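You operate a simulated robot arm through the tools that you are given. There is no shell and no other tool.

Carry out the task below with a simulated robot arm. There is one attempt and no reset: what you move stays moved.

JOB
Home the open printer, then set its two wheels by the pale blue card.
Fine: switch on, dial to HOME, green key once, wait till homed; switch off at the end; the card ends in its holder.

Only the result counts: the job must be done as asked and must still hold three seconds after the hand-in. Knocking over, shifting, dropping, spilling or breaking anything else fails it.

ROBOT AND FRAMES
A 7-joint arm with a two-finger parallel gripper, fixed in place. Base frame: the origin is on the floor under the middle of its stand, x ahead of it, y to its left, z up; the work surface is at about z = 890. Lengths are in mm, angles in rad, forces in N, time in s.
With the tool pointing down near the work surface it reaches from about 100 to 640 mm from the base axis. Its first joint turns from -1.152 to 1.152 rad. Payload 1.57 kg.
The tool frame sits at the grasp point between the pads (the TCP): z along the fingers, y along the line on which they close. The tips reach 30 mm beyond it. The gripper opens to 80 mm. The fingers are 17 mm wide and 12 mm thick; the gripper's body (40 by 82 mm) begins 80 mm behind the TCP.
Orientation is that of the tool frame in the base frame, as a unit quaternion [x, y, z, w]. With the fingers straight down and closing along the base's y, the tool's x points along the base's -x, its y along +y and its z along -z.

CONTROLS
- The arm moves only by the tool servo_tool. Its argument "deltas" is a list of rows, each an object of numbers (a shift or turn left out is 0, a gripper value left out holds the last): "tx", "ty", "tz": the shift along the tool's x, y, z in mm; "ax", "ay", "az": the turn, a rotation vector about the tool's x, y, z in rad; "grip": the finger opening in mm, from 0 to 80. In form: [{"tx": .., "ty": .., "tz": .., "ax": .., "ay": .., "az": .., "grip": ..}, ...]. A call has 1 to 20 rows; each row is the pose to reach, as a shift and turn from the pose commanded when the call began, along the tool's axes at that moment. A row lasts 0.2 s, in which the tool goes at most 50 mm and 0.15 rad; a call with a longer step from one row to the next is refused whole, and so is a gripper value outside its range. Where a pose cannot be reached the arm comes as near as it can. A force on the tool above 40 N (or 10 N above the force at the start of the call, whichever is more), or a blocked arm, ends the call early, and 0.2 s more pass. Each finger travels about 72 mm/s and halts on what it meets, pressing with about 25 N; the grip force reading is that of the motor and also rises with nothing between the fingers. The clock runs only during rows and for 0.2 s after the last one: add rows that repeat a pose to give the fingers time. The reply holds the time, the measured pose of the TCP, the force on the tool along the base axes, the opening and the grip force, in the units named above and with some noise, with the torque about the TCP (base axes, N m) and any sound that the robot's microphone picked up, and new pictures: "pictures" is both (left out), scene, wrist or none.
- Cameras (640 x 400 px; columns grow to the right, rows downward): "scene" is fixed at [73.6, 443.6, 1440.7]; the picture's right is [-0.61, -0.80, 0.00], its down [-0.31, 0.24, -0.92] and it looks along [0.73, -0.56, -0.39] (base axes); focal length 214 px, centre (320, 200). "wrist" rides on the gripper at [72, -7, -122] in the tool frame; the picture's right is [0.09, 1.00, 0.00], its down [-0.84, 0.08, -0.54] and it looks along [-0.54, 0.05, 0.84] (tool axes); focal length 238 px, centre (320, 200). There is no depth. A picture from a camera that has moved, and an enlarged one, comes with that camera's place and axes in the base frame and with its lens.
- inspect(camera, box): a new picture of the part [left, top, right, bottom] of that camera's present view, enlarged. No time passes.
- sign_off(): hands the job in; it is judged then, once.

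Nothing tells you positions but the pictures and the camera data. Unless the task says otherwise, let go and move clear before handing in.

The tools are called after ">>>" as name(argument=value, ...) on one line, values as JSON. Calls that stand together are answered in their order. servo_tool: Moves the arm, as the interface text tells. Its arguments: {"type":"object","properties":{"deltas":{"type":"array"},"pictures":{"type":"string","enum":["both","scene","wrist","none"]}},"required":["deltas"]} The other tools are called the same way: inspect (camera, box) takes an enlarged picture of a part of a camera's view; sign_off () hands the job in.

At the start:

```text
t: 0.0
ee_pos: [380.4, -75.9, 1218.7]
ee_rot: [0.0, 1.0, 0.0, 0.0]
wrist_force: [0.1, 0.2, -1.7]
moment: [-0.01, 0.05, 0.01]
opening: 79.8
grasp_force: 0.0
```

scene: 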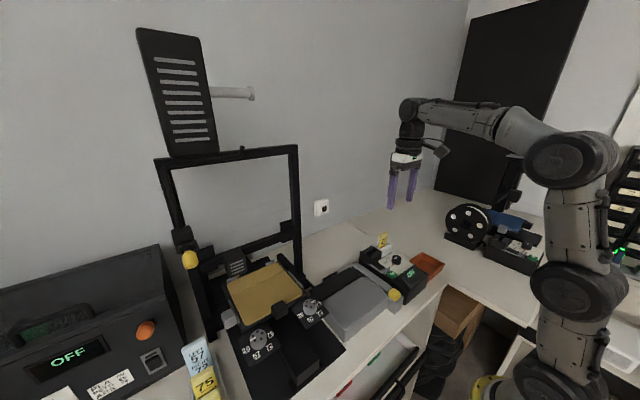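
wrist: 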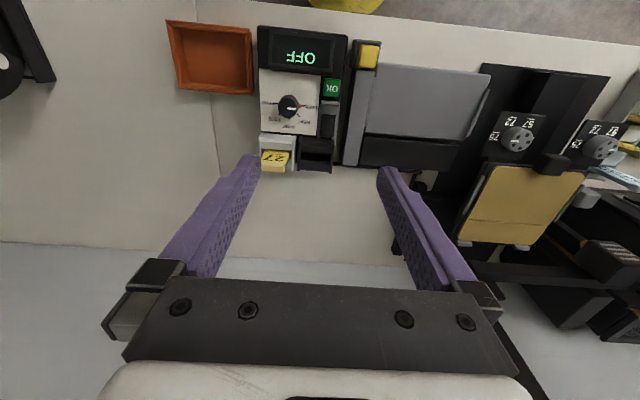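

I see an open-frame printer with two wheels, a control box with an OFF display, and several cards. I'll take enlarged pictures before I move anything.

>>> inspect(camera="scene", box=[0, 240, 240, 400])

>>> inspect(camera="scene", box=[200, 240, 360, 400])

>>> inspect(camera="scene", box=[340, 220, 460, 320])

>>> inspect(camera="wrist", box=[240, 10, 400, 190])

>>> inspect(camera="wrist", box=[440, 50, 640, 270])

```text
2.50 times, centred on (120, 320) of scene
camera zoom: at [73.6, 443.6, 1440.7], right [-0.61, -0.8, 0.0], down [-0.31, 0.24, -0.92], along [0.73, -0.56, -0.39], focal length 536 px, centre (820, -100)
```

zoom: 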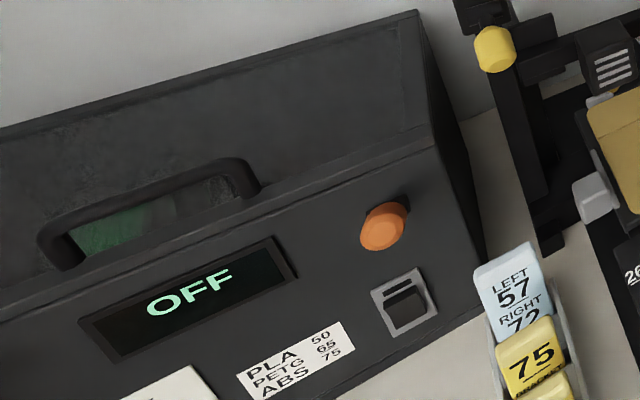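

```text
2.50 times, centred on (280, 320) of scene
camera zoom: at [73.6, 443.6, 1440.7], right [-0.61, -0.8, 0.0], down [-0.31, 0.24, -0.92], along [0.73, -0.56, -0.39], focal length 536 px, centre (420, -100)
```

zoom: 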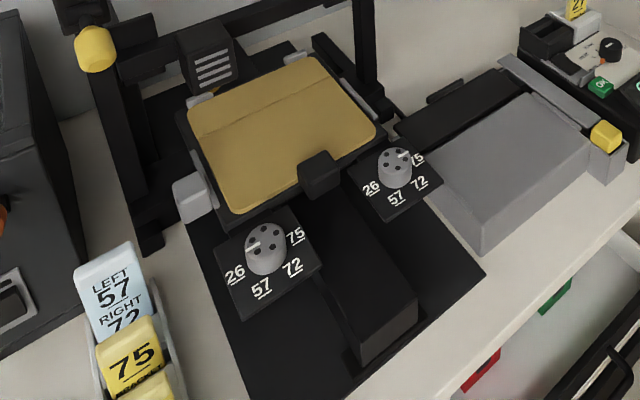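

```text
4.00 times, centred on (400, 270) of scene
camera zoom: at [73.6, 443.6, 1440.7], right [-0.61, -0.8, 0.0], down [-0.31, 0.24, -0.92], along [0.73, -0.56, -0.39], focal length 858 px, centre (0, -80)
```

zoom: 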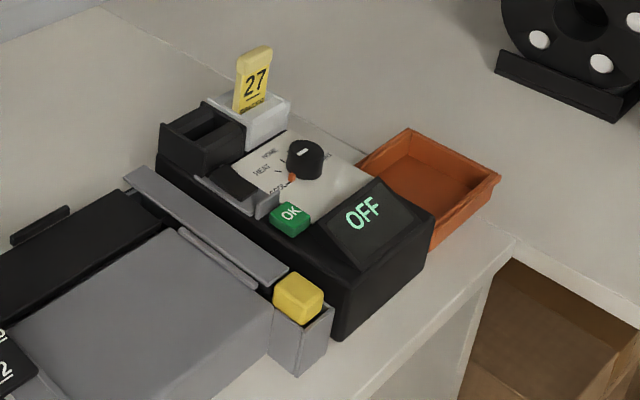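

```text
2.22 times, centred on (320, 100) of wrist
camera zoom: at [308.7, -82.8, 1338.7], right [-0.09, 1.0, 0.0], down [0.84, 0.08, 0.54], along [0.54, 0.05, -0.84], focal length 530 px, centre (320, 422)
```

zoom: 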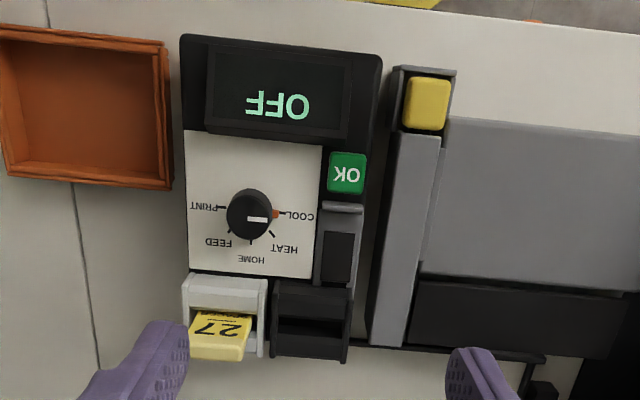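

```text
1.82 times, centred on (540, 160) of wrist
camera zoom: at [308.7, -82.8, 1338.7], right [-0.09, 1.0, 0.0], down [0.84, 0.08, 0.54], along [0.54, 0.05, -0.84], focal length 433 px, centre (-80, 273)
```

zoom: 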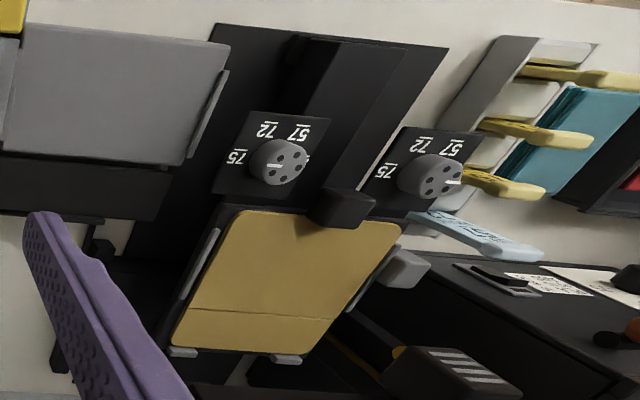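

The control box (dial, green OK, rocker, OFF display) is near x 385, y -100. The two wheels are near (399, 365) and (399, 225), and the blue card sits in a holder farther left. I'll go down over the control box for a closer view.

>>> servo_tool(deltas=[{"tx": -4, "ty": -5, "tz": 35}, {"tx": -8, "ty": -10, "tz": 75}, {"tx": -12, "ty": -15, "tz": 110}, {"tx": -15, "ty": -19, "tz": 125}, {"tx": -15, "ty": -19, "tz": 125}], pictures="both")

```text
t: 1.2
ee_pos: [395.0, -98.2, 1093.1]
ee_rot: [0.0, 1.0, 0.0, -0.001]
wrist_force: [0.6, 0.8, 0.2]
moment: [0.0, -0.02, -0.02]
opening: 80.0
grasp_force: 0.0
camera wrist: at [323.8, -104.2, 1213.5], right [-0.09, 1.0, 0.0], down [0.84, 0.08, 0.54], along [0.54, 0.05, -0.84], focal length 238 px, centre (320, 200)
```

scene: 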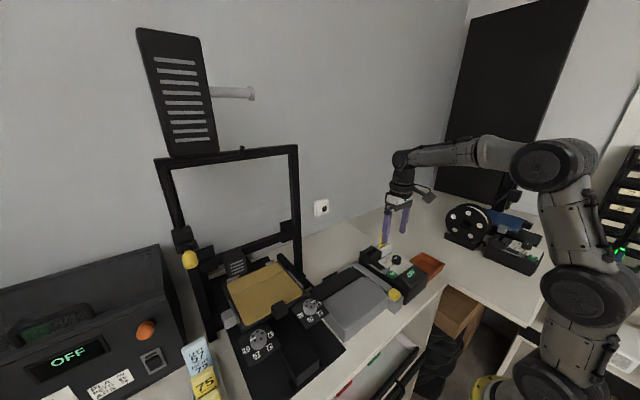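
wrist: 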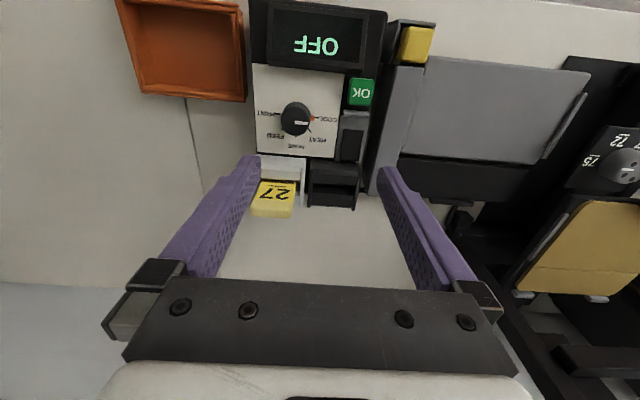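

>>> inspect(camera="wrist", box=[240, 0, 400, 210])

>>> inspect(camera="wrist", box=[250, 60, 390, 160])

>>> inspect(camera="scene", box=[355, 230, 435, 310])

>>> inspect(camera="scene", box=[170, 330, 240, 400])

```text
1.90 times, centred on (320, 105) of wrist
camera zoom: at [323.8, -104.2, 1213.5], right [-0.09, 1.0, 0.0], down [0.84, 0.08, 0.54], along [0.54, 0.05, -0.84], focal length 454 px, centre (320, 381)
```

zoom: 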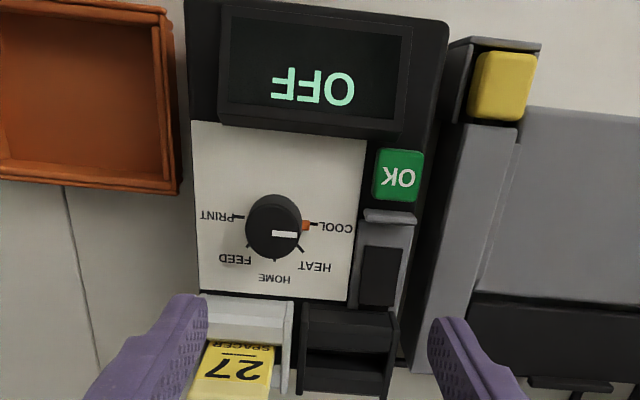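

```text
4.00 times, centred on (320, 110) of wrist
camera zoom: at [323.8, -104.2, 1213.5], right [-0.09, 1.0, 0.0], down [0.84, 0.08, 0.54], along [0.54, 0.05, -0.84], focal length 953 px, centre (320, 560)
```

zoom: 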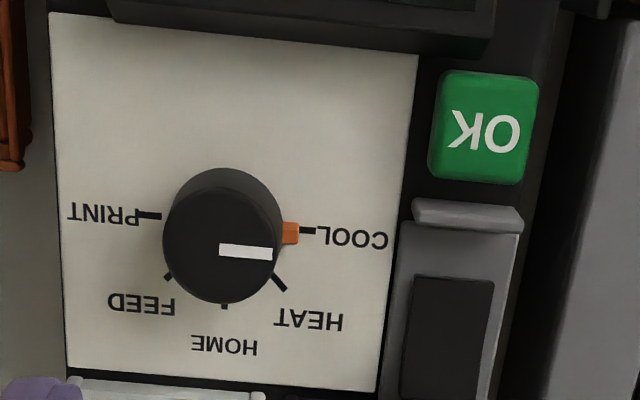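

```text
5.00 times, centred on (395, 270) of scene
camera zoom: at [73.6, 443.6, 1440.7], right [-0.61, -0.8, 0.0], down [-0.31, 0.24, -0.92], along [0.73, -0.56, -0.39], focal length 1072 px, centre (-55, -150)
```

zoom: 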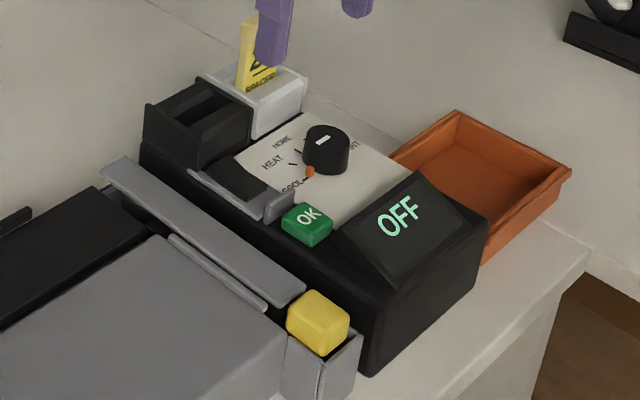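

```text
5.71 times, centred on (205, 365) of scene
camera zoom: at [73.6, 443.6, 1440.7], right [-0.61, -0.8, 0.0], down [-0.31, 0.24, -0.92], along [0.73, -0.56, -0.39], focal length 1226 px, centre (977, -743)
```

zoom: 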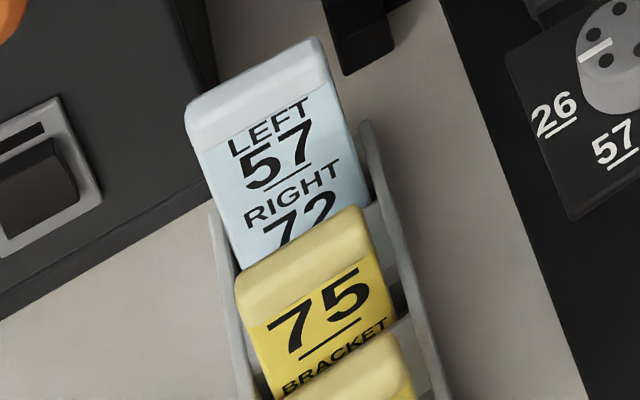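

The card reads LEFT 57, RIGHT 72. The dial points at COOL, with HOME on its far side. I'll move closer over the rocker switch to see how it's built.

>>> servo_tool(deltas=[{"tx": -2, "ty": 15, "tz": 25}, {"tx": -5, "ty": 35, "tz": 55}, {"tx": -5, "ty": 35, "tz": 55}], pictures="wrist")

>>> inspect(camera="wrist", box=[240, 60, 400, 220])

>>> inspect(camera="scene", box=[365, 250, 405, 290])

```text
t: 2.0
ee_pos: [400.7, -64.1, 1036.2]
ee_rot: [0.001, 1.0, 0.0, 0.0]
wrist_force: [0.3, 0.2, 0.0]
moment: [-0.02, -0.02, 0.0]
opening: 80.0
grasp_force: 0.2
camera wrist: at [329.0, -70.3, 1156.6], right [-0.09, 1.0, 0.0], down [0.84, 0.08, 0.54], along [0.54, 0.05, -0.84], focal length 238 px, centre (320, 200)
```

wrist: 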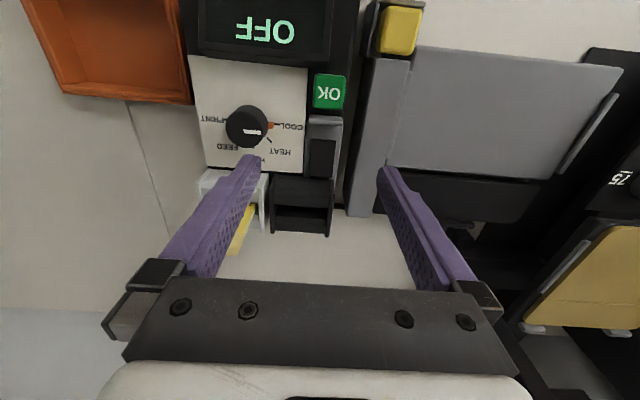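

```text
2.50 times, centred on (320, 140) of wrist
camera zoom: at [329.0, -70.3, 1156.6], right [-0.09, 1.0, 0.0], down [0.84, 0.08, 0.54], along [0.54, 0.05, -0.84], focal length 596 px, centre (320, 350)
```

zoom: 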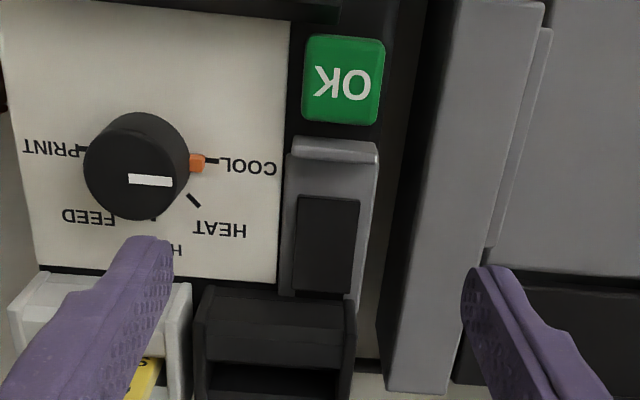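

```text
10.00 times, centred on (385, 270) of scene
camera zoom: at [73.6, 443.6, 1440.7], right [-0.61, -0.8, 0.0], down [-0.31, 0.24, -0.92], along [0.73, -0.56, -0.39], focal length 2145 px, centre (-330, -500)
```

zoom: 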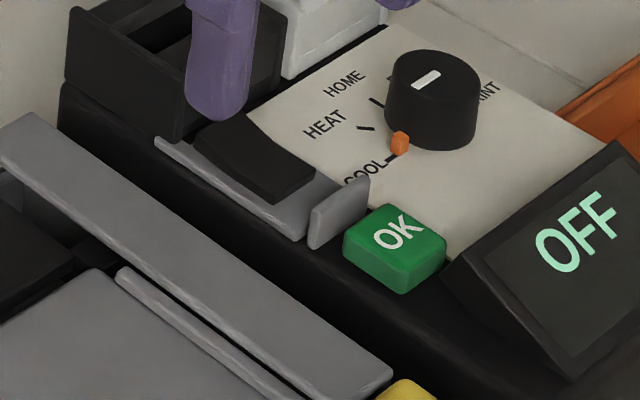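

The black rocker's robot-side end (x about 394) is raised, with a guard lip between it and the OK key. I'll close the fingers and line up above that raised end.

>>> servo_tool(deltas=[{"grip": 40}, {"grip": 0}, {"grip": 0}, {"grip": 0}, {"grip": 0}, {"grip": 0}], pictures="wrist")

>>> inspect(camera="wrist", box=[240, 60, 400, 220])

```text
t: 3.4
ee_pos: [402.4, -65.0, 1036.6]
ee_rot: [0.001, 1.0, 0.001, 0.0]
wrist_force: [0.3, -1.0, 0.5]
moment: [0.01, 0.0, -0.02]
opening: 0.0
grasp_force: 21.6
camera wrist: at [329.0, -70.5, 1157.0], right [-0.09, 1.0, 0.0], down [0.84, 0.08, 0.54], along [0.54, 0.05, -0.84], focal length 238 px, centre (320, 200)
```

wrist: 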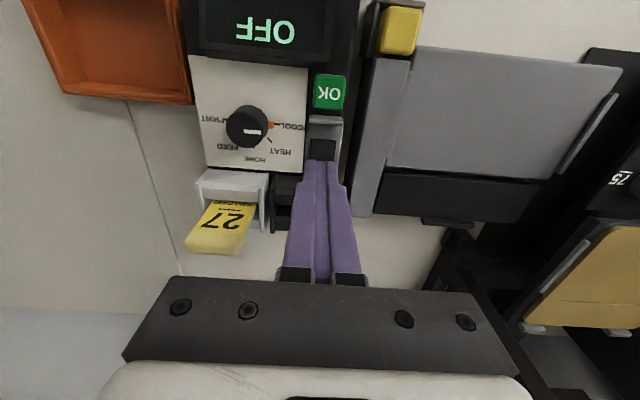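

```text
2.50 times, centred on (320, 140) of wrist
camera zoom: at [329.0, -70.5, 1157.0], right [-0.09, 1.0, 0.0], down [0.84, 0.08, 0.54], along [0.54, 0.05, -0.84], focal length 596 px, centre (320, 350)
```

zoom: 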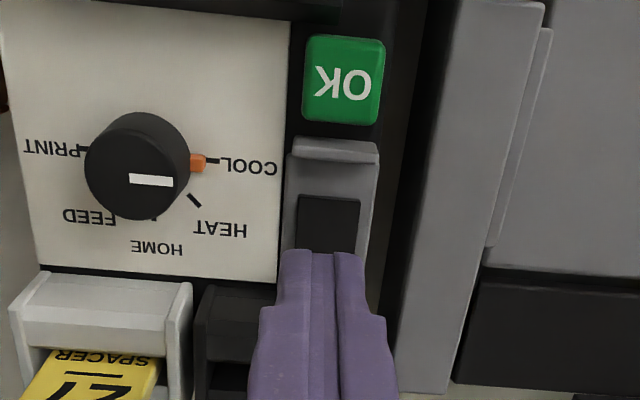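

The fingertips are centred about 2 mm to the right of the rocker. I'll correct that and go down until just above it.

>>> servo_tool(deltas=[{"ty": 2, "tz": 15, "grip": 0}, {"ty": 2, "tz": 30, "grip": 0}, {"ty": 2, "tz": 34, "grip": 0}, {"ty": 2, "tz": 34, "grip": 0}], pictures="both")

>>> inspect(camera="scene", box=[360, 245, 410, 295])

>>> inspect(camera="wrist", box=[260, 80, 380, 200])

```text
t: 4.4
ee_pos: [401.6, -58.4, 1001.8]
ee_rot: [0.0, 1.0, 0.0, 0.0]
wrist_force: [0.4, -0.3, 0.8]
moment: [-0.01, 0.03, -0.01]
opening: 0.0
grasp_force: 21.2
camera wrist: at [329.9, -65.8, 1121.7], right [-0.09, 1.0, 0.0], down [0.84, 0.08, 0.54], along [0.54, 0.05, -0.84], focal length 238 px, centre (320, 200)
```

scene: 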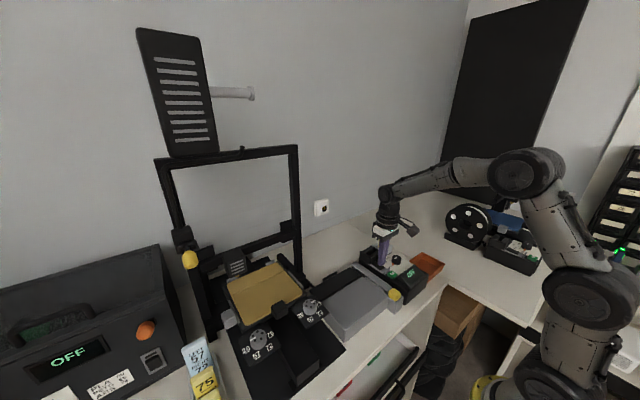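
wrist: 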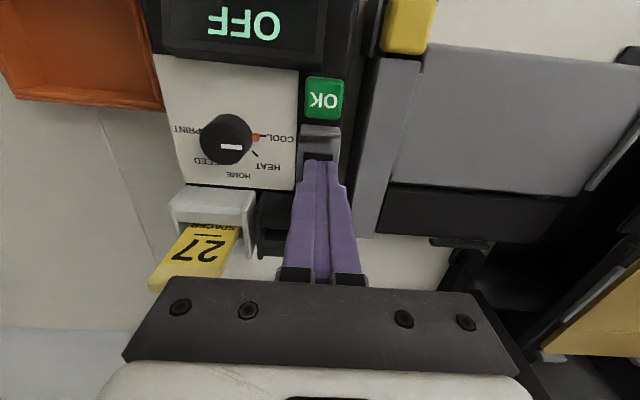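

```text
8.00 times, centred on (385, 270) of scene
camera zoom: at [73.6, 443.6, 1440.7], right [-0.61, -0.8, 0.0], down [-0.31, 0.24, -0.92], along [0.73, -0.56, -0.39], focal length 1716 px, centre (-200, -360)
```

zoom: 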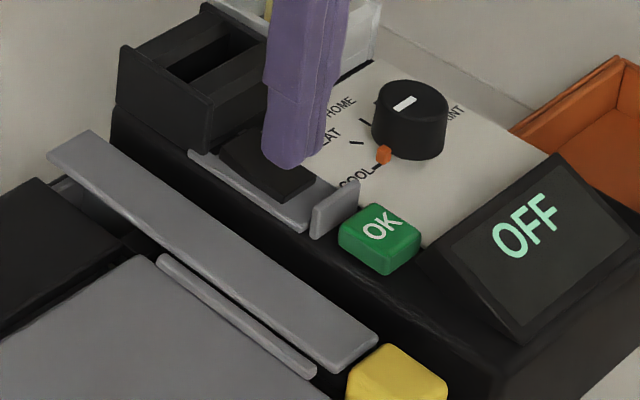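

```text
3.33 times, centred on (320, 140) of wrist
camera zoom: at [329.9, -65.8, 1121.7], right [-0.09, 1.0, 0.0], down [0.84, 0.08, 0.54], along [0.54, 0.05, -0.84], focal length 794 px, centre (320, 400)
```

zoom: 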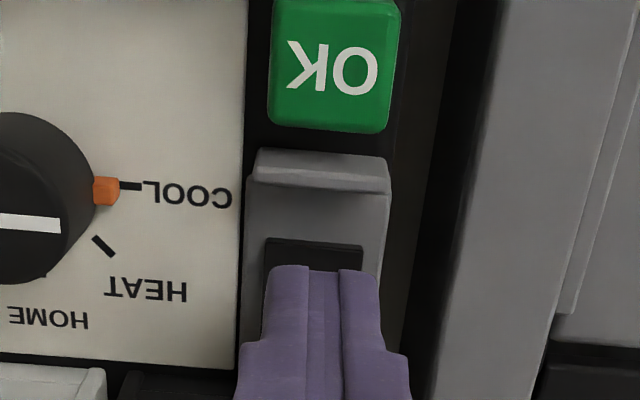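

The tips are now just above the raised end. I'll shift back slightly in y and press in small steps.

>>> servo_tool(deltas=[{"ty": -2, "tz": 3, "grip": 0}, {"ty": -2, "tz": 6, "grip": 0}, {"ty": -2, "tz": 8, "grip": 0}, {"ty": -2, "tz": 10, "grip": 0}, {"ty": -2, "tz": 12, "grip": 0}], pictures="both")

>>> inspect(camera="scene", box=[360, 245, 430, 305])

```text
t: 5.6
ee_pos: [401.9, -59.3, 990.2]
ee_rot: [0.0, 1.0, -0.001, 0.0]
wrist_force: [-0.1, -0.3, -0.6]
moment: [0.03, 0.02, 0.0]
opening: 0.0
grasp_force: 20.8
camera wrist: at [329.3, -65.8, 1112.0], right [-0.09, 1.0, 0.0], down [0.84, 0.08, 0.54], along [0.54, 0.05, -0.84], focal length 238 px, centre (320, 200)
```

scene: 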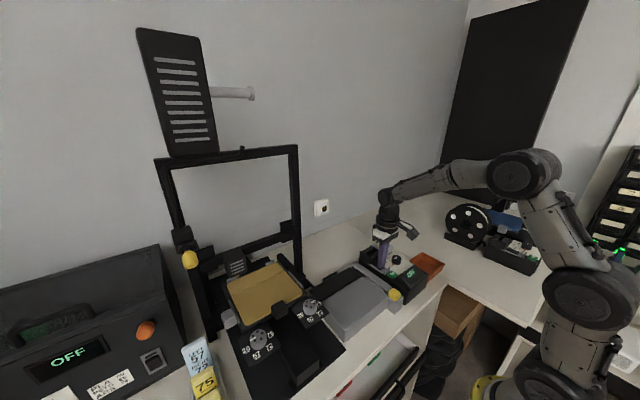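
wrist: 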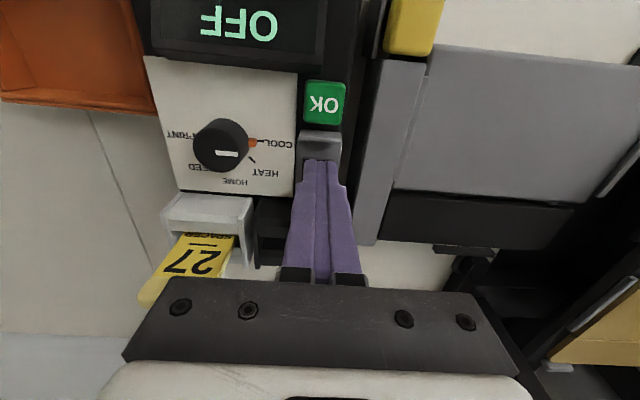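

```text
6.67 times, centred on (395, 275) of scene
camera zoom: at [73.6, 443.6, 1440.7], right [-0.61, -0.8, 0.0], down [-0.31, 0.24, -0.92], along [0.73, -0.56, -0.39], focal length 1430 px, centre (-180, -300)
```

zoom: 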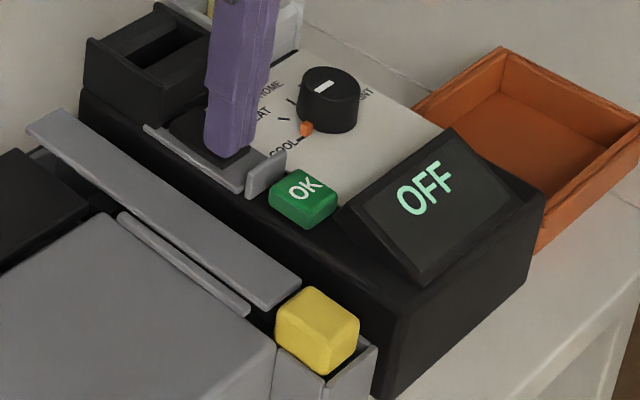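

There's no clear contact force yet at tip height about 960, so I'll keep pressing slowly.

>>> servo_tool(deltas=[{"ty": -1, "tz": 2, "grip": 0}, {"ty": -1, "tz": 4, "grip": 0}, {"ty": -1, "tz": 5, "grip": 0}, {"ty": -1, "tz": 6, "grip": 0}], pictures="scene")

>>> inspect(camera="scene", box=[360, 245, 430, 305])

```text
t: 6.5
ee_pos: [400.1, -60.5, 989.7]
ee_rot: [0.0, 1.0, 0.0, 0.003]
wrist_force: [-3.4, 0.8, 5.0]
moment: [0.03, 0.05, 0.02]
opening: 0.0
grasp_force: 20.8
stopped in row 4: the force on the tool passed its limit at 42 N (the readings are from after the stop); the commanded pose is now the measured one
```

scene: 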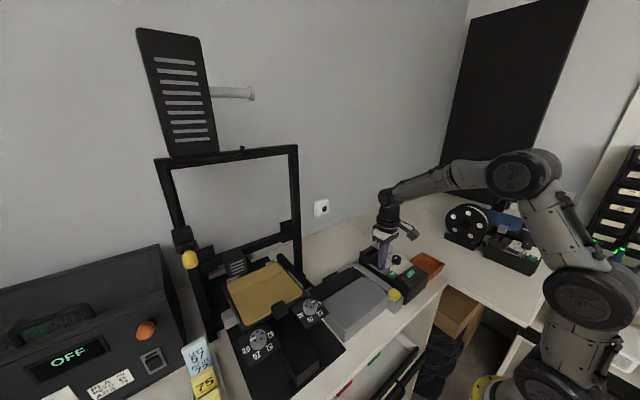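

```text
6.67 times, centred on (395, 275) of scene
camera zoom: at [73.4, 443.6, 1440.7], right [-0.61, -0.8, 0.0], down [-0.31, 0.24, -0.92], along [0.73, -0.56, -0.39], focal length 1430 px, centre (-180, -300)
```

zoom: 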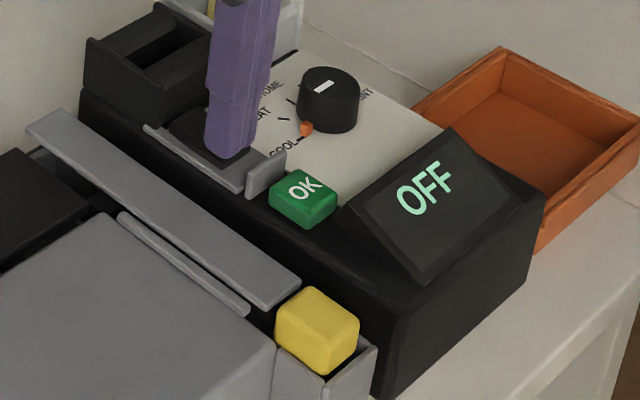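

The near end didn't toggle even at about 40 N, so the far end may be the one that's up. I'll retract and look at the rocker unobstructed.

>>> servo_tool(deltas=[{"tz": -20, "grip": 0}, {"tz": -50, "grip": 0}, {"tz": -80, "ty": -30, "grip": 0}, {"tz": -80, "ty": -60, "grip": 0}, {"tz": -80, "ty": -60, "grip": 0}], pictures="both")

>>> inspect(camera="scene", box=[367, 252, 397, 280])

>>> inspect(camera="wrist", box=[310, 60, 420, 170])

>>> inspect(camera="scene", box=[130, 330, 180, 380])

```text
t: 7.7
ee_pos: [404.1, -120.5, 1070.9]
ee_rot: [0.0, 1.0, 0.0, 0.002]
wrist_force: [0.8, -0.8, 0.0]
moment: [0.02, -0.02, 0.01]
opening: 0.0
grasp_force: 21.1
camera wrist: at [331.8, -127.5, 1191.3], right [-0.09, 1.0, 0.0], down [0.83, 0.08, 0.55], along [0.54, 0.05, -0.84], focal length 238 px, centre (320, 200)
```

scene: 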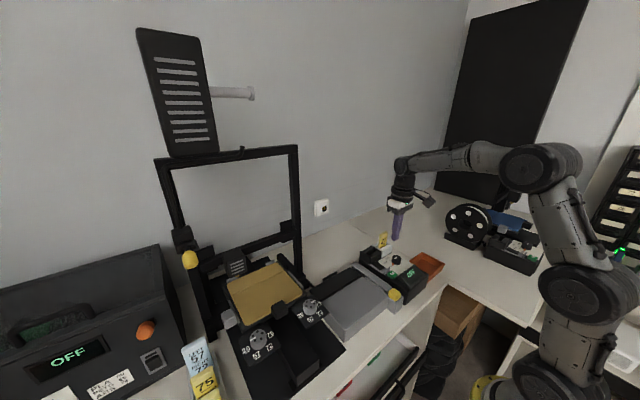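
wrist: 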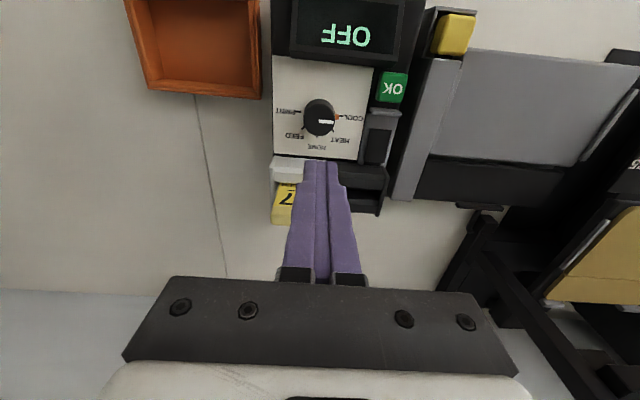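

```text
14.29 times, centred on (382, 266) of scene
camera zoom: at [73.6, 443.6, 1440.7], right [-0.61, -0.8, 0.0], down [-0.31, 0.24, -0.92], along [0.73, -0.56, -0.39], focal length 3064 px, centre (-566, -743)
```

zoom: 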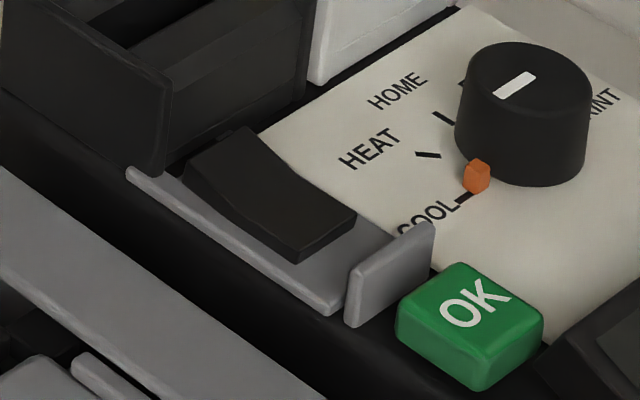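

```text
3.64 times, centred on (365, 115) of wrist
camera zoom: at [331.8, -127.5, 1191.3], right [-0.09, 1.0, 0.0], down [0.83, 0.08, 0.55], along [0.54, 0.05, -0.84], focal length 867 px, centre (156, 509)
```

zoom: 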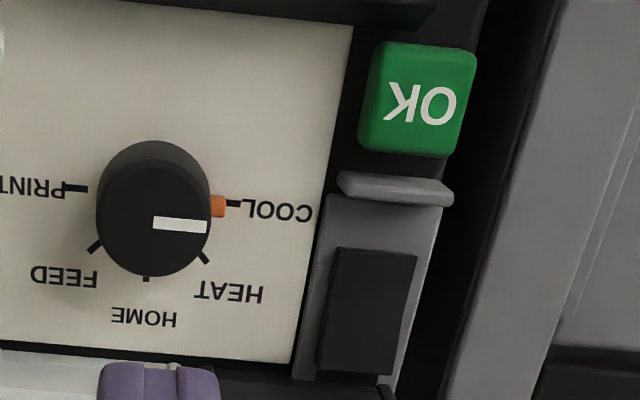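

```text
8.00 times, centred on (155, 355) of scene
camera zoom: at [73.6, 443.6, 1440.7], right [-0.61, -0.8, 0.0], down [-0.31, 0.24, -0.92], along [0.73, -0.56, -0.39], focal length 1716 px, centre (1640, -1040)
```

zoom: 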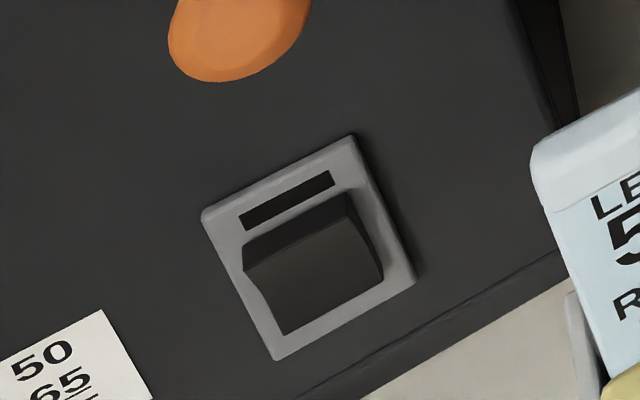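

From here it's clear that the rocker's far end (x about 427, toward the card slot) is the raised one. I'll line up over it, staying clear of the slot box wall at x about 435.

>>> servo_tool(deltas=[{"tx": -8, "ty": 30, "grip": 0}, {"tx": -17.5, "ty": 59, "grip": 0}, {"tx": -17.5, "ty": 59, "tz": 30, "grip": 0}, {"tx": -17.5, "ty": 59, "tz": 56, "grip": 0}, {"tx": -17.5, "ty": 59, "tz": 56, "grip": 0}], pictures="both")

>>> inspect(camera="scene", box=[362, 245, 402, 285])

>>> inspect(camera="wrist", box=[260, 80, 380, 200])

```text
t: 8.9
ee_pos: [416.4, -62.1, 1013.1]
ee_rot: [0.0, 1.0, 0.001, 0.001]
wrist_force: [0.0, -0.4, 0.1]
moment: [0.01, 0.02, -0.01]
opening: 0.1
grasp_force: 21.4
camera wrist: at [344.8, -68.7, 1132.4], right [-0.09, 1.0, 0.0], down [0.83, 0.08, 0.55], along [0.54, 0.05, -0.84], focal length 238 px, centre (320, 200)
```

scene: 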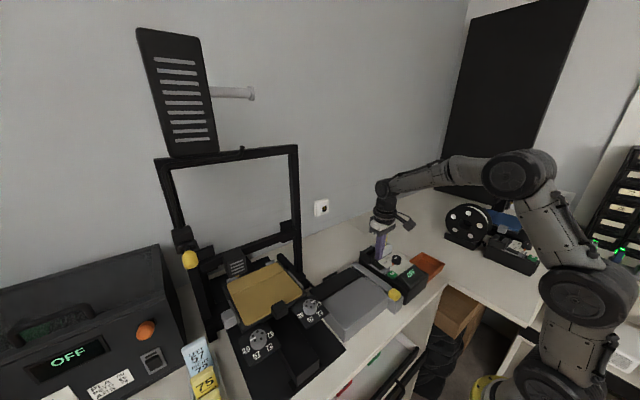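
wrist: 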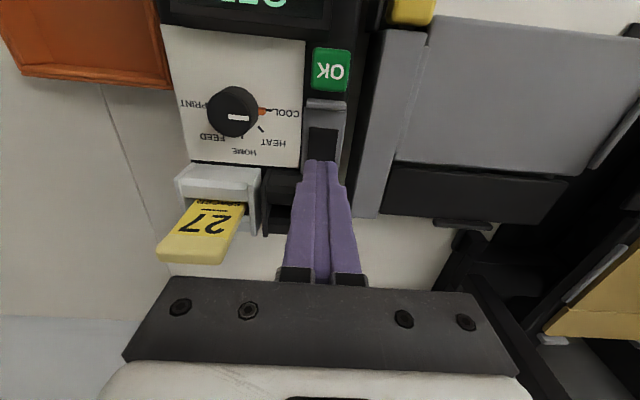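

```text
10.00 times, centred on (382, 265) of scene
camera zoom: at [73.6, 443.6, 1440.7], right [-0.61, -0.8, 0.0], down [-0.31, 0.24, -0.92], along [0.73, -0.56, -0.39], focal length 2145 px, centre (-300, -450)
```

zoom: 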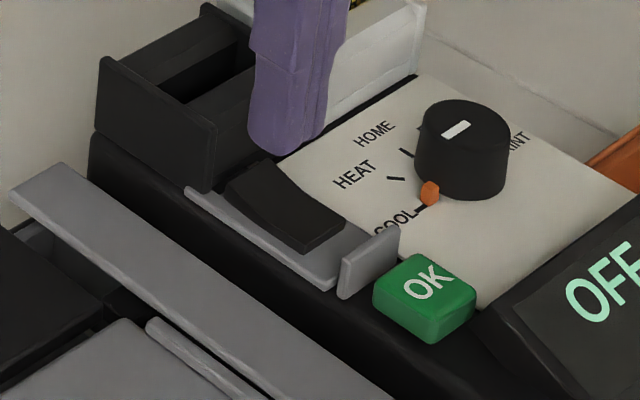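

```text
3.33 times, centred on (320, 140) of wrist
camera zoom: at [344.8, -68.7, 1132.4], right [-0.09, 1.0, 0.0], down [0.83, 0.08, 0.55], along [0.54, 0.05, -0.84], focal length 794 px, centre (320, 400)
```

zoom: 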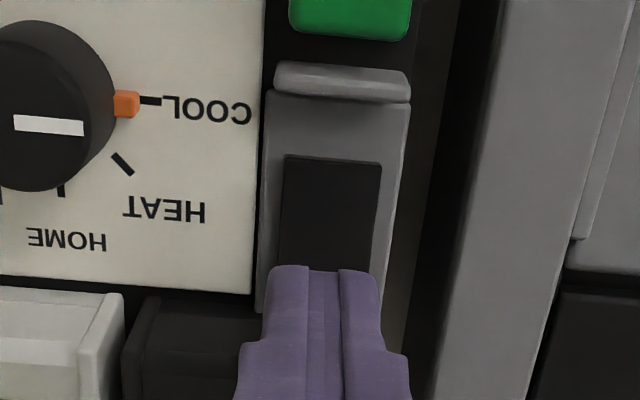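

The tool is at x about 416.5, so I need 5 mm more in x before I descend.

>>> servo_tool(deltas=[{"tx": -5, "grip": 0}, {"tx": -5, "tz": 8, "grip": 0}, {"tx": -5, "tz": 12, "grip": 0}, {"tx": -5, "tz": 12, "grip": 0}], pictures="wrist")

>>> inspect(camera="scene", box=[362, 245, 402, 285])

>>> inspect(camera="wrist", box=[260, 80, 380, 200])

```text
t: 9.9
ee_pos: [424.2, -60.6, 1001.1]
ee_rot: [-0.001, 1.0, 0.0, 0.003]
wrist_force: [-0.2, 0.7, 0.1]
moment: [0.02, -0.01, 0.0]
opening: 0.0
grasp_force: 21.9
camera wrist: at [351.9, -67.9, 1121.8], right [-0.09, 1.0, 0.0], down [0.83, 0.08, 0.55], along [0.54, 0.05, -0.84], focal length 238 px, centre (320, 200)
```

wrist: 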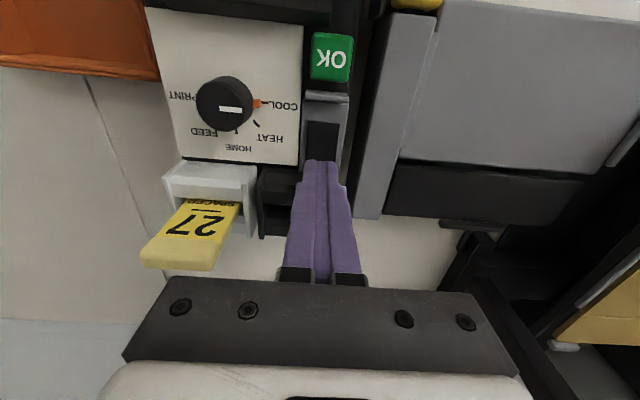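

```text
10.00 times, centred on (382, 265) of scene
camera zoom: at [73.6, 443.6, 1440.7], right [-0.61, -0.8, 0.0], down [-0.31, 0.24, -0.92], along [0.73, -0.56, -0.39], focal length 2145 px, centre (-300, -450)
```

zoom: 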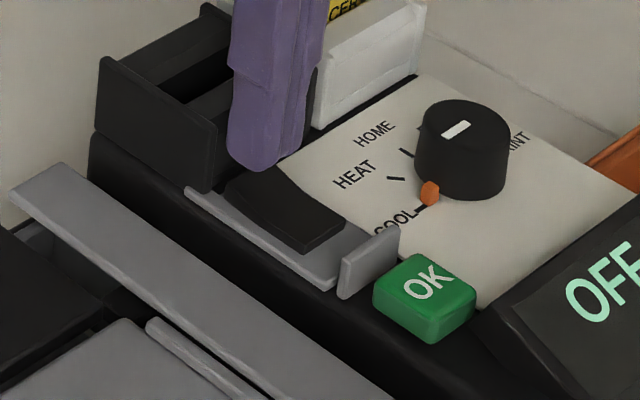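

```text
3.33 times, centred on (320, 140) of wrist
camera zoom: at [351.9, -67.9, 1121.8], right [-0.09, 1.0, 0.0], down [0.83, 0.08, 0.55], along [0.54, 0.05, -0.84], focal length 794 px, centre (320, 400)
```

zoom: 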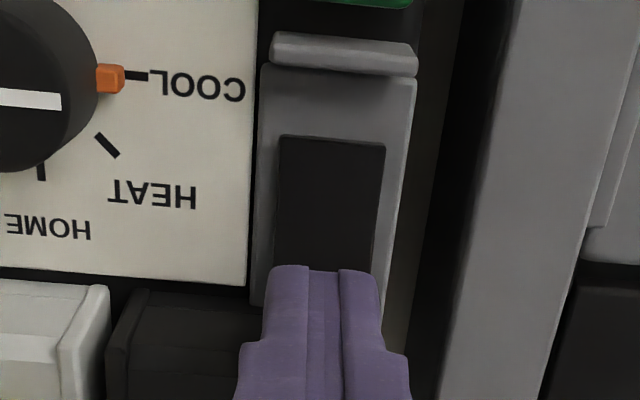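

Now at x about 424. I'll back off 2 mm and press the far end.

>>> servo_tool(deltas=[{"tx": 2, "tz": 3, "grip": 0}, {"tx": 2, "tz": 6, "grip": 0}, {"tx": 2, "tz": 8, "grip": 0}, {"tx": 2, "tz": 10, "grip": 0}, {"tx": 2, "tz": 12, "grip": 0}], pictures="wrist")

>>> inspect(camera="scene", box=[360, 245, 430, 305])

```text
t: 11.1
ee_pos: [421.7, -59.8, 990.7]
ee_rot: [0.001, 1.0, 0.0, 0.002]
wrist_force: [0.3, 0.0, 2.4]
moment: [0.04, -0.03, 0.02]
opening: 0.0
grasp_force: 20.5
camera wrist: at [349.4, -67.1, 1110.8], right [-0.09, 1.0, 0.0], down [0.83, 0.08, 0.55], along [0.54, 0.05, -0.84], focal length 238 px, centre (320, 200)
```

wrist: 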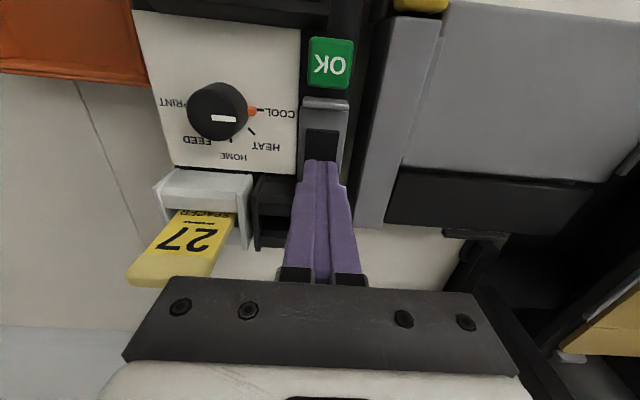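

```text
6.67 times, centred on (395, 275) of scene
camera zoom: at [73.5, 443.6, 1440.7], right [-0.61, -0.8, 0.0], down [-0.31, 0.24, -0.92], along [0.73, -0.56, -0.39], focal length 1430 px, centre (-180, -300)
```

zoom: 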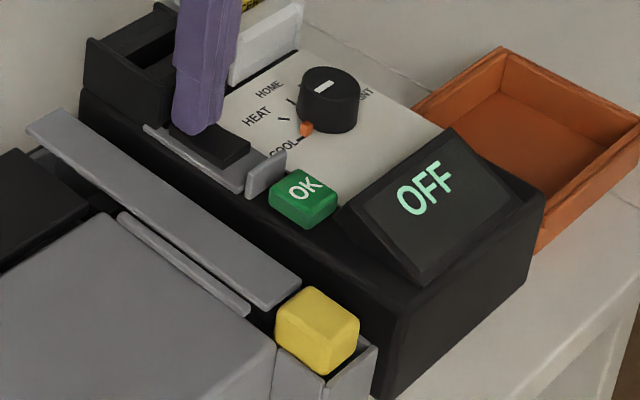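

Contact is just starting (2.4 N). I'll press further.

>>> servo_tool(deltas=[{"tz": 2, "grip": 0}, {"tz": 3, "grip": 0}, {"tz": 4, "grip": 0}, {"tz": 5, "grip": 0}, {"tz": 6, "grip": 0}], pictures="wrist")

>>> inspect(camera="scene", box=[360, 245, 430, 305])

```text
t: 11.9
ee_pos: [423.7, -61.9, 990.1]
ee_rot: [0.0, 1.0, 0.0, 0.006]
wrist_force: [0.3, -0.8, 1.6]
moment: [0.01, 0.03, -0.03]
opening: 0.0
grasp_force: 21.1
heard: click
stopped in row 4: the force on the tool passed its limit at 42 N (the readings are from after the stop); the commanded pose is now the measured one
camera wrist: at [349.7, -67.1, 1110.2], right [-0.09, 1.0, 0.0], down [0.83, 0.08, 0.55], along [0.55, 0.05, -0.83], focal length 238 px, centre (320, 200)
```

wrist: 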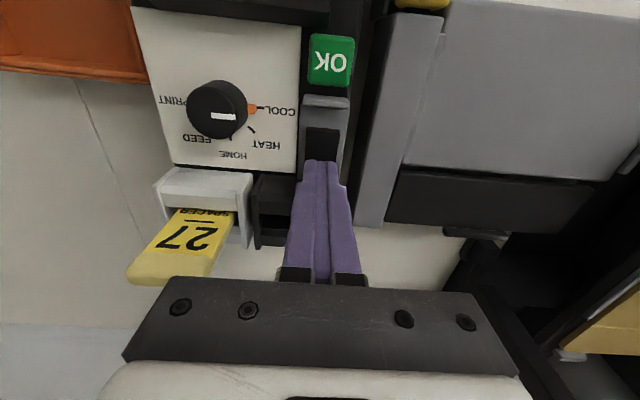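

```text
6.67 times, centred on (395, 275) of scene
camera zoom: at [73.5, 443.6, 1440.7], right [-0.61, -0.8, 0.0], down [-0.31, 0.24, -0.92], along [0.73, -0.56, -0.39], focal length 1430 px, centre (-180, -300)
```

zoom: 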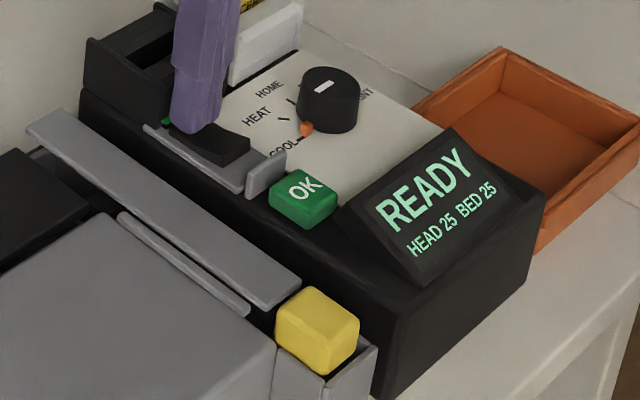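

The click came with READY on the display, so the printer is on. I'll retract straight up and fix the slight tilt, then turn the hand to grip the dial with the fingers along x, clear of the orange tab.

>>> servo_tool(deltas=[{"tz": -15, "ay": 0.006, "grip": 0}, {"tz": -45, "ay": 0.012, "grip": 0}, {"tz": -75, "ay": 0.012, "grip": 0}, {"tz": -75, "ay": 0.012, "grip": 0}], pictures="none")

>>> servo_tool(deltas=[{"tx": 10, "ty": -20, "az": -0.14, "grip": 44}, {"tx": 20, "ty": -40, "az": -0.28, "grip": 44}, {"tx": 30, "ty": -58, "az": -0.42, "grip": 44}, {"tx": 36, "ty": -62, "az": -0.56, "grip": 44}, {"tx": 36, "ty": -62, "az": -0.7, "grip": 44}, {"tx": 36, "ty": -62, "az": -0.84, "grip": 44}, {"tx": 36, "ty": -62, "az": -0.98, "grip": 44}, {"tx": 36, "ty": -62, "az": -1.12, "grip": 44}, {"tx": 36, "ty": -62, "az": -1.26, "grip": 44}, {"tx": 36, "ty": -62, "az": -1.4, "grip": 44}, {"tx": 36, "ty": -62, "az": -1.54, "grip": 44}, {"tx": 36, "ty": -62, "az": -1.571, "grip": 44}, {"tx": 36, "ty": -62, "az": -1.571, "grip": 44}], pictures="both")

>>> inspect(camera="scene", box=[360, 235, 430, 305])

```text
t: 12.9
ee_pos: [424.8, -59.4, 1065.2]
ee_rot: [-0.001, 1.0, -0.001, -0.001]
wrist_force: [-0.9, -0.4, -0.6]
moment: [0.01, 0.01, -0.03]
opening: 0.0
grasp_force: 21.3
```

```text
t: 15.7
ee_pos: [387.2, -121.6, 1065.4]
ee_rot: [0.707, -0.707, 0.0, 0.0]
wrist_force: [-0.2, 0.4, 0.4]
moment: [-0.01, 0.01, 0.04]
opening: 43.9
grasp_force: 0.1
camera wrist: at [392.9, -194.7, 1186.0], right [-1.0, -0.09, 0.0], down [-0.08, 0.84, 0.54], along [-0.05, 0.54, -0.84], focal length 238 px, centre (320, 200)
```

scene: 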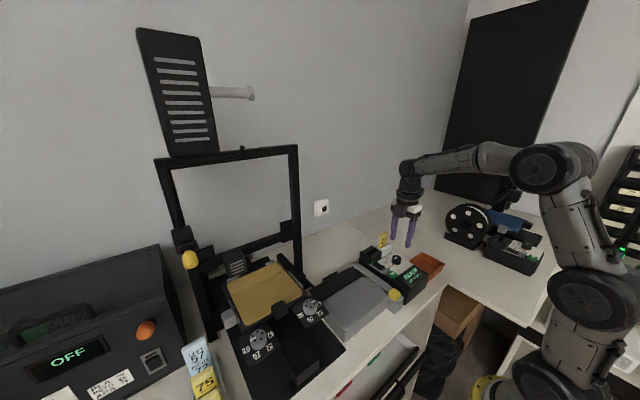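
wrist: 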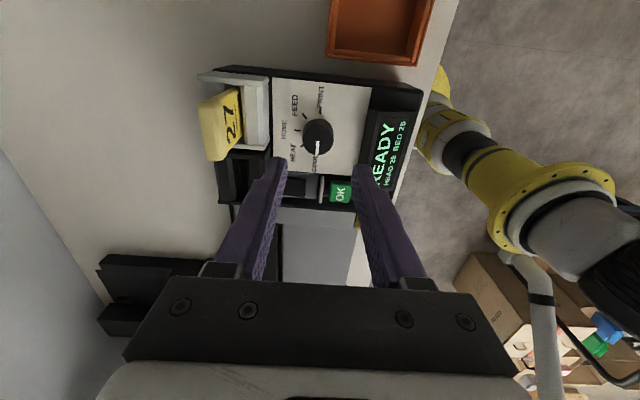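

```text
5.71 times, centred on (395, 270) of scene
camera zoom: at [73.6, 443.6, 1440.7], right [-0.61, -0.8, 0.0], down [-0.31, 0.24, -0.92], along [0.73, -0.56, -0.39], focal length 1226 px, centre (-109, -200)
```

zoom: 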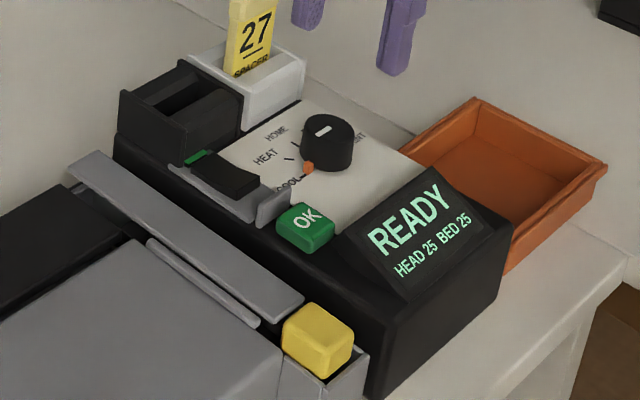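

The rocker shows green at its far end, so it's on. I'll check the alignment over the dial.

>>> inspect(camera="wrist", box=[250, 70, 400, 220])

```text
2.67 times, centred on (325, 145) of wrist
camera zoom: at [392.9, -194.7, 1186.0], right [-1.0, -0.09, 0.0], down [-0.08, 0.84, 0.54], along [-0.05, 0.54, -0.84], focal length 636 px, centre (307, 347)
```

zoom: 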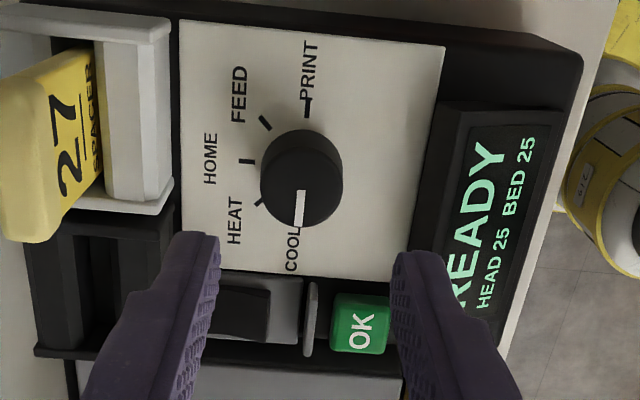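

The dial's centre is about (388, -123.4, 977). I'll descend with the fingers straddling it.

>>> servo_tool(deltas=[{"tx": 0.7, "ty": -1.5, "tz": 25, "grip": 48}, {"tx": 0.7, "ty": -1.5, "tz": 45, "grip": 48}, {"tx": 0.7, "ty": -1.5, "tz": 54, "grip": 48}, {"tx": 0.7, "ty": -1.5, "tz": 54, "grip": 48}], pictures="both")

>>> inspect(camera="wrist", box=[220, 60, 420, 240])

>>> inspect(camera="scene", box=[365, 235, 425, 295])

```text
t: 16.7
ee_pos: [387.8, -122.9, 1010.8]
ee_rot: [0.707, -0.707, 0.0, 0.0]
wrist_force: [-0.5, -0.7, -0.9]
moment: [-0.01, -0.03, -0.01]
opening: 47.9
grasp_force: 0.0
camera wrist: at [395.4, -194.1, 1131.6], right [-1.0, -0.09, 0.0], down [-0.08, 0.84, 0.54], along [-0.05, 0.54, -0.84], focal length 238 px, centre (320, 200)
```

scene: 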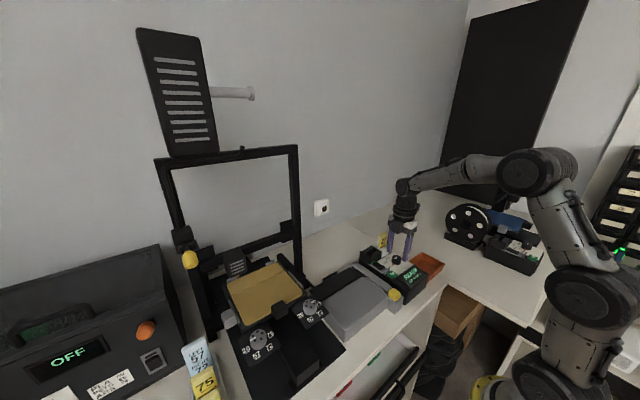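
wrist: 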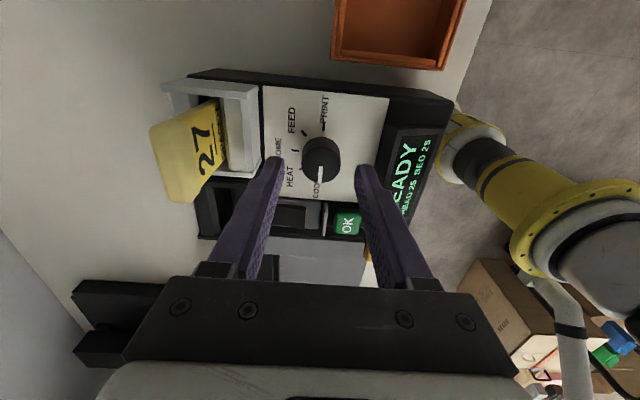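

```text
2.22 times, centred on (320, 150) of wrist
camera zoom: at [395.4, -194.1, 1131.6], right [-1.0, -0.09, 0.0], down [-0.08, 0.84, 0.54], along [-0.05, 0.54, -0.84], focal length 530 px, centre (320, 311)
```

zoom: 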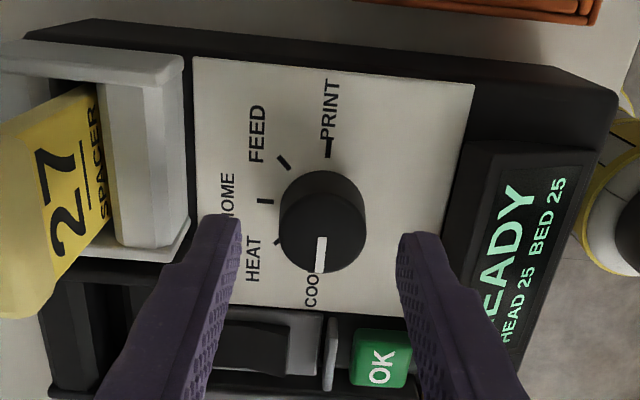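

```text
6.67 times, centred on (395, 265) of scene
camera zoom: at [73.6, 443.6, 1440.7], right [-0.61, -0.8, 0.0], down [-0.31, 0.24, -0.92], along [0.73, -0.56, -0.39], focal length 1430 px, centre (-180, -233)
```

zoom: 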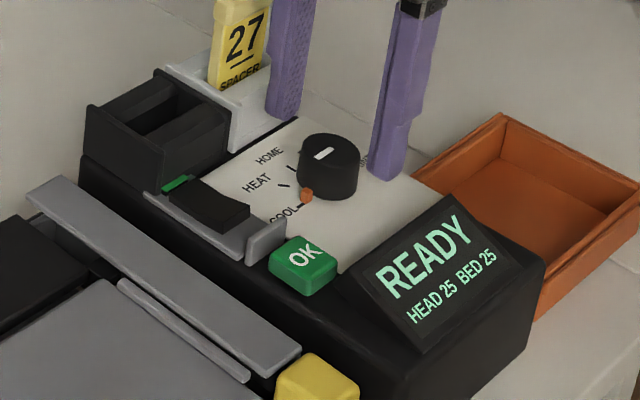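

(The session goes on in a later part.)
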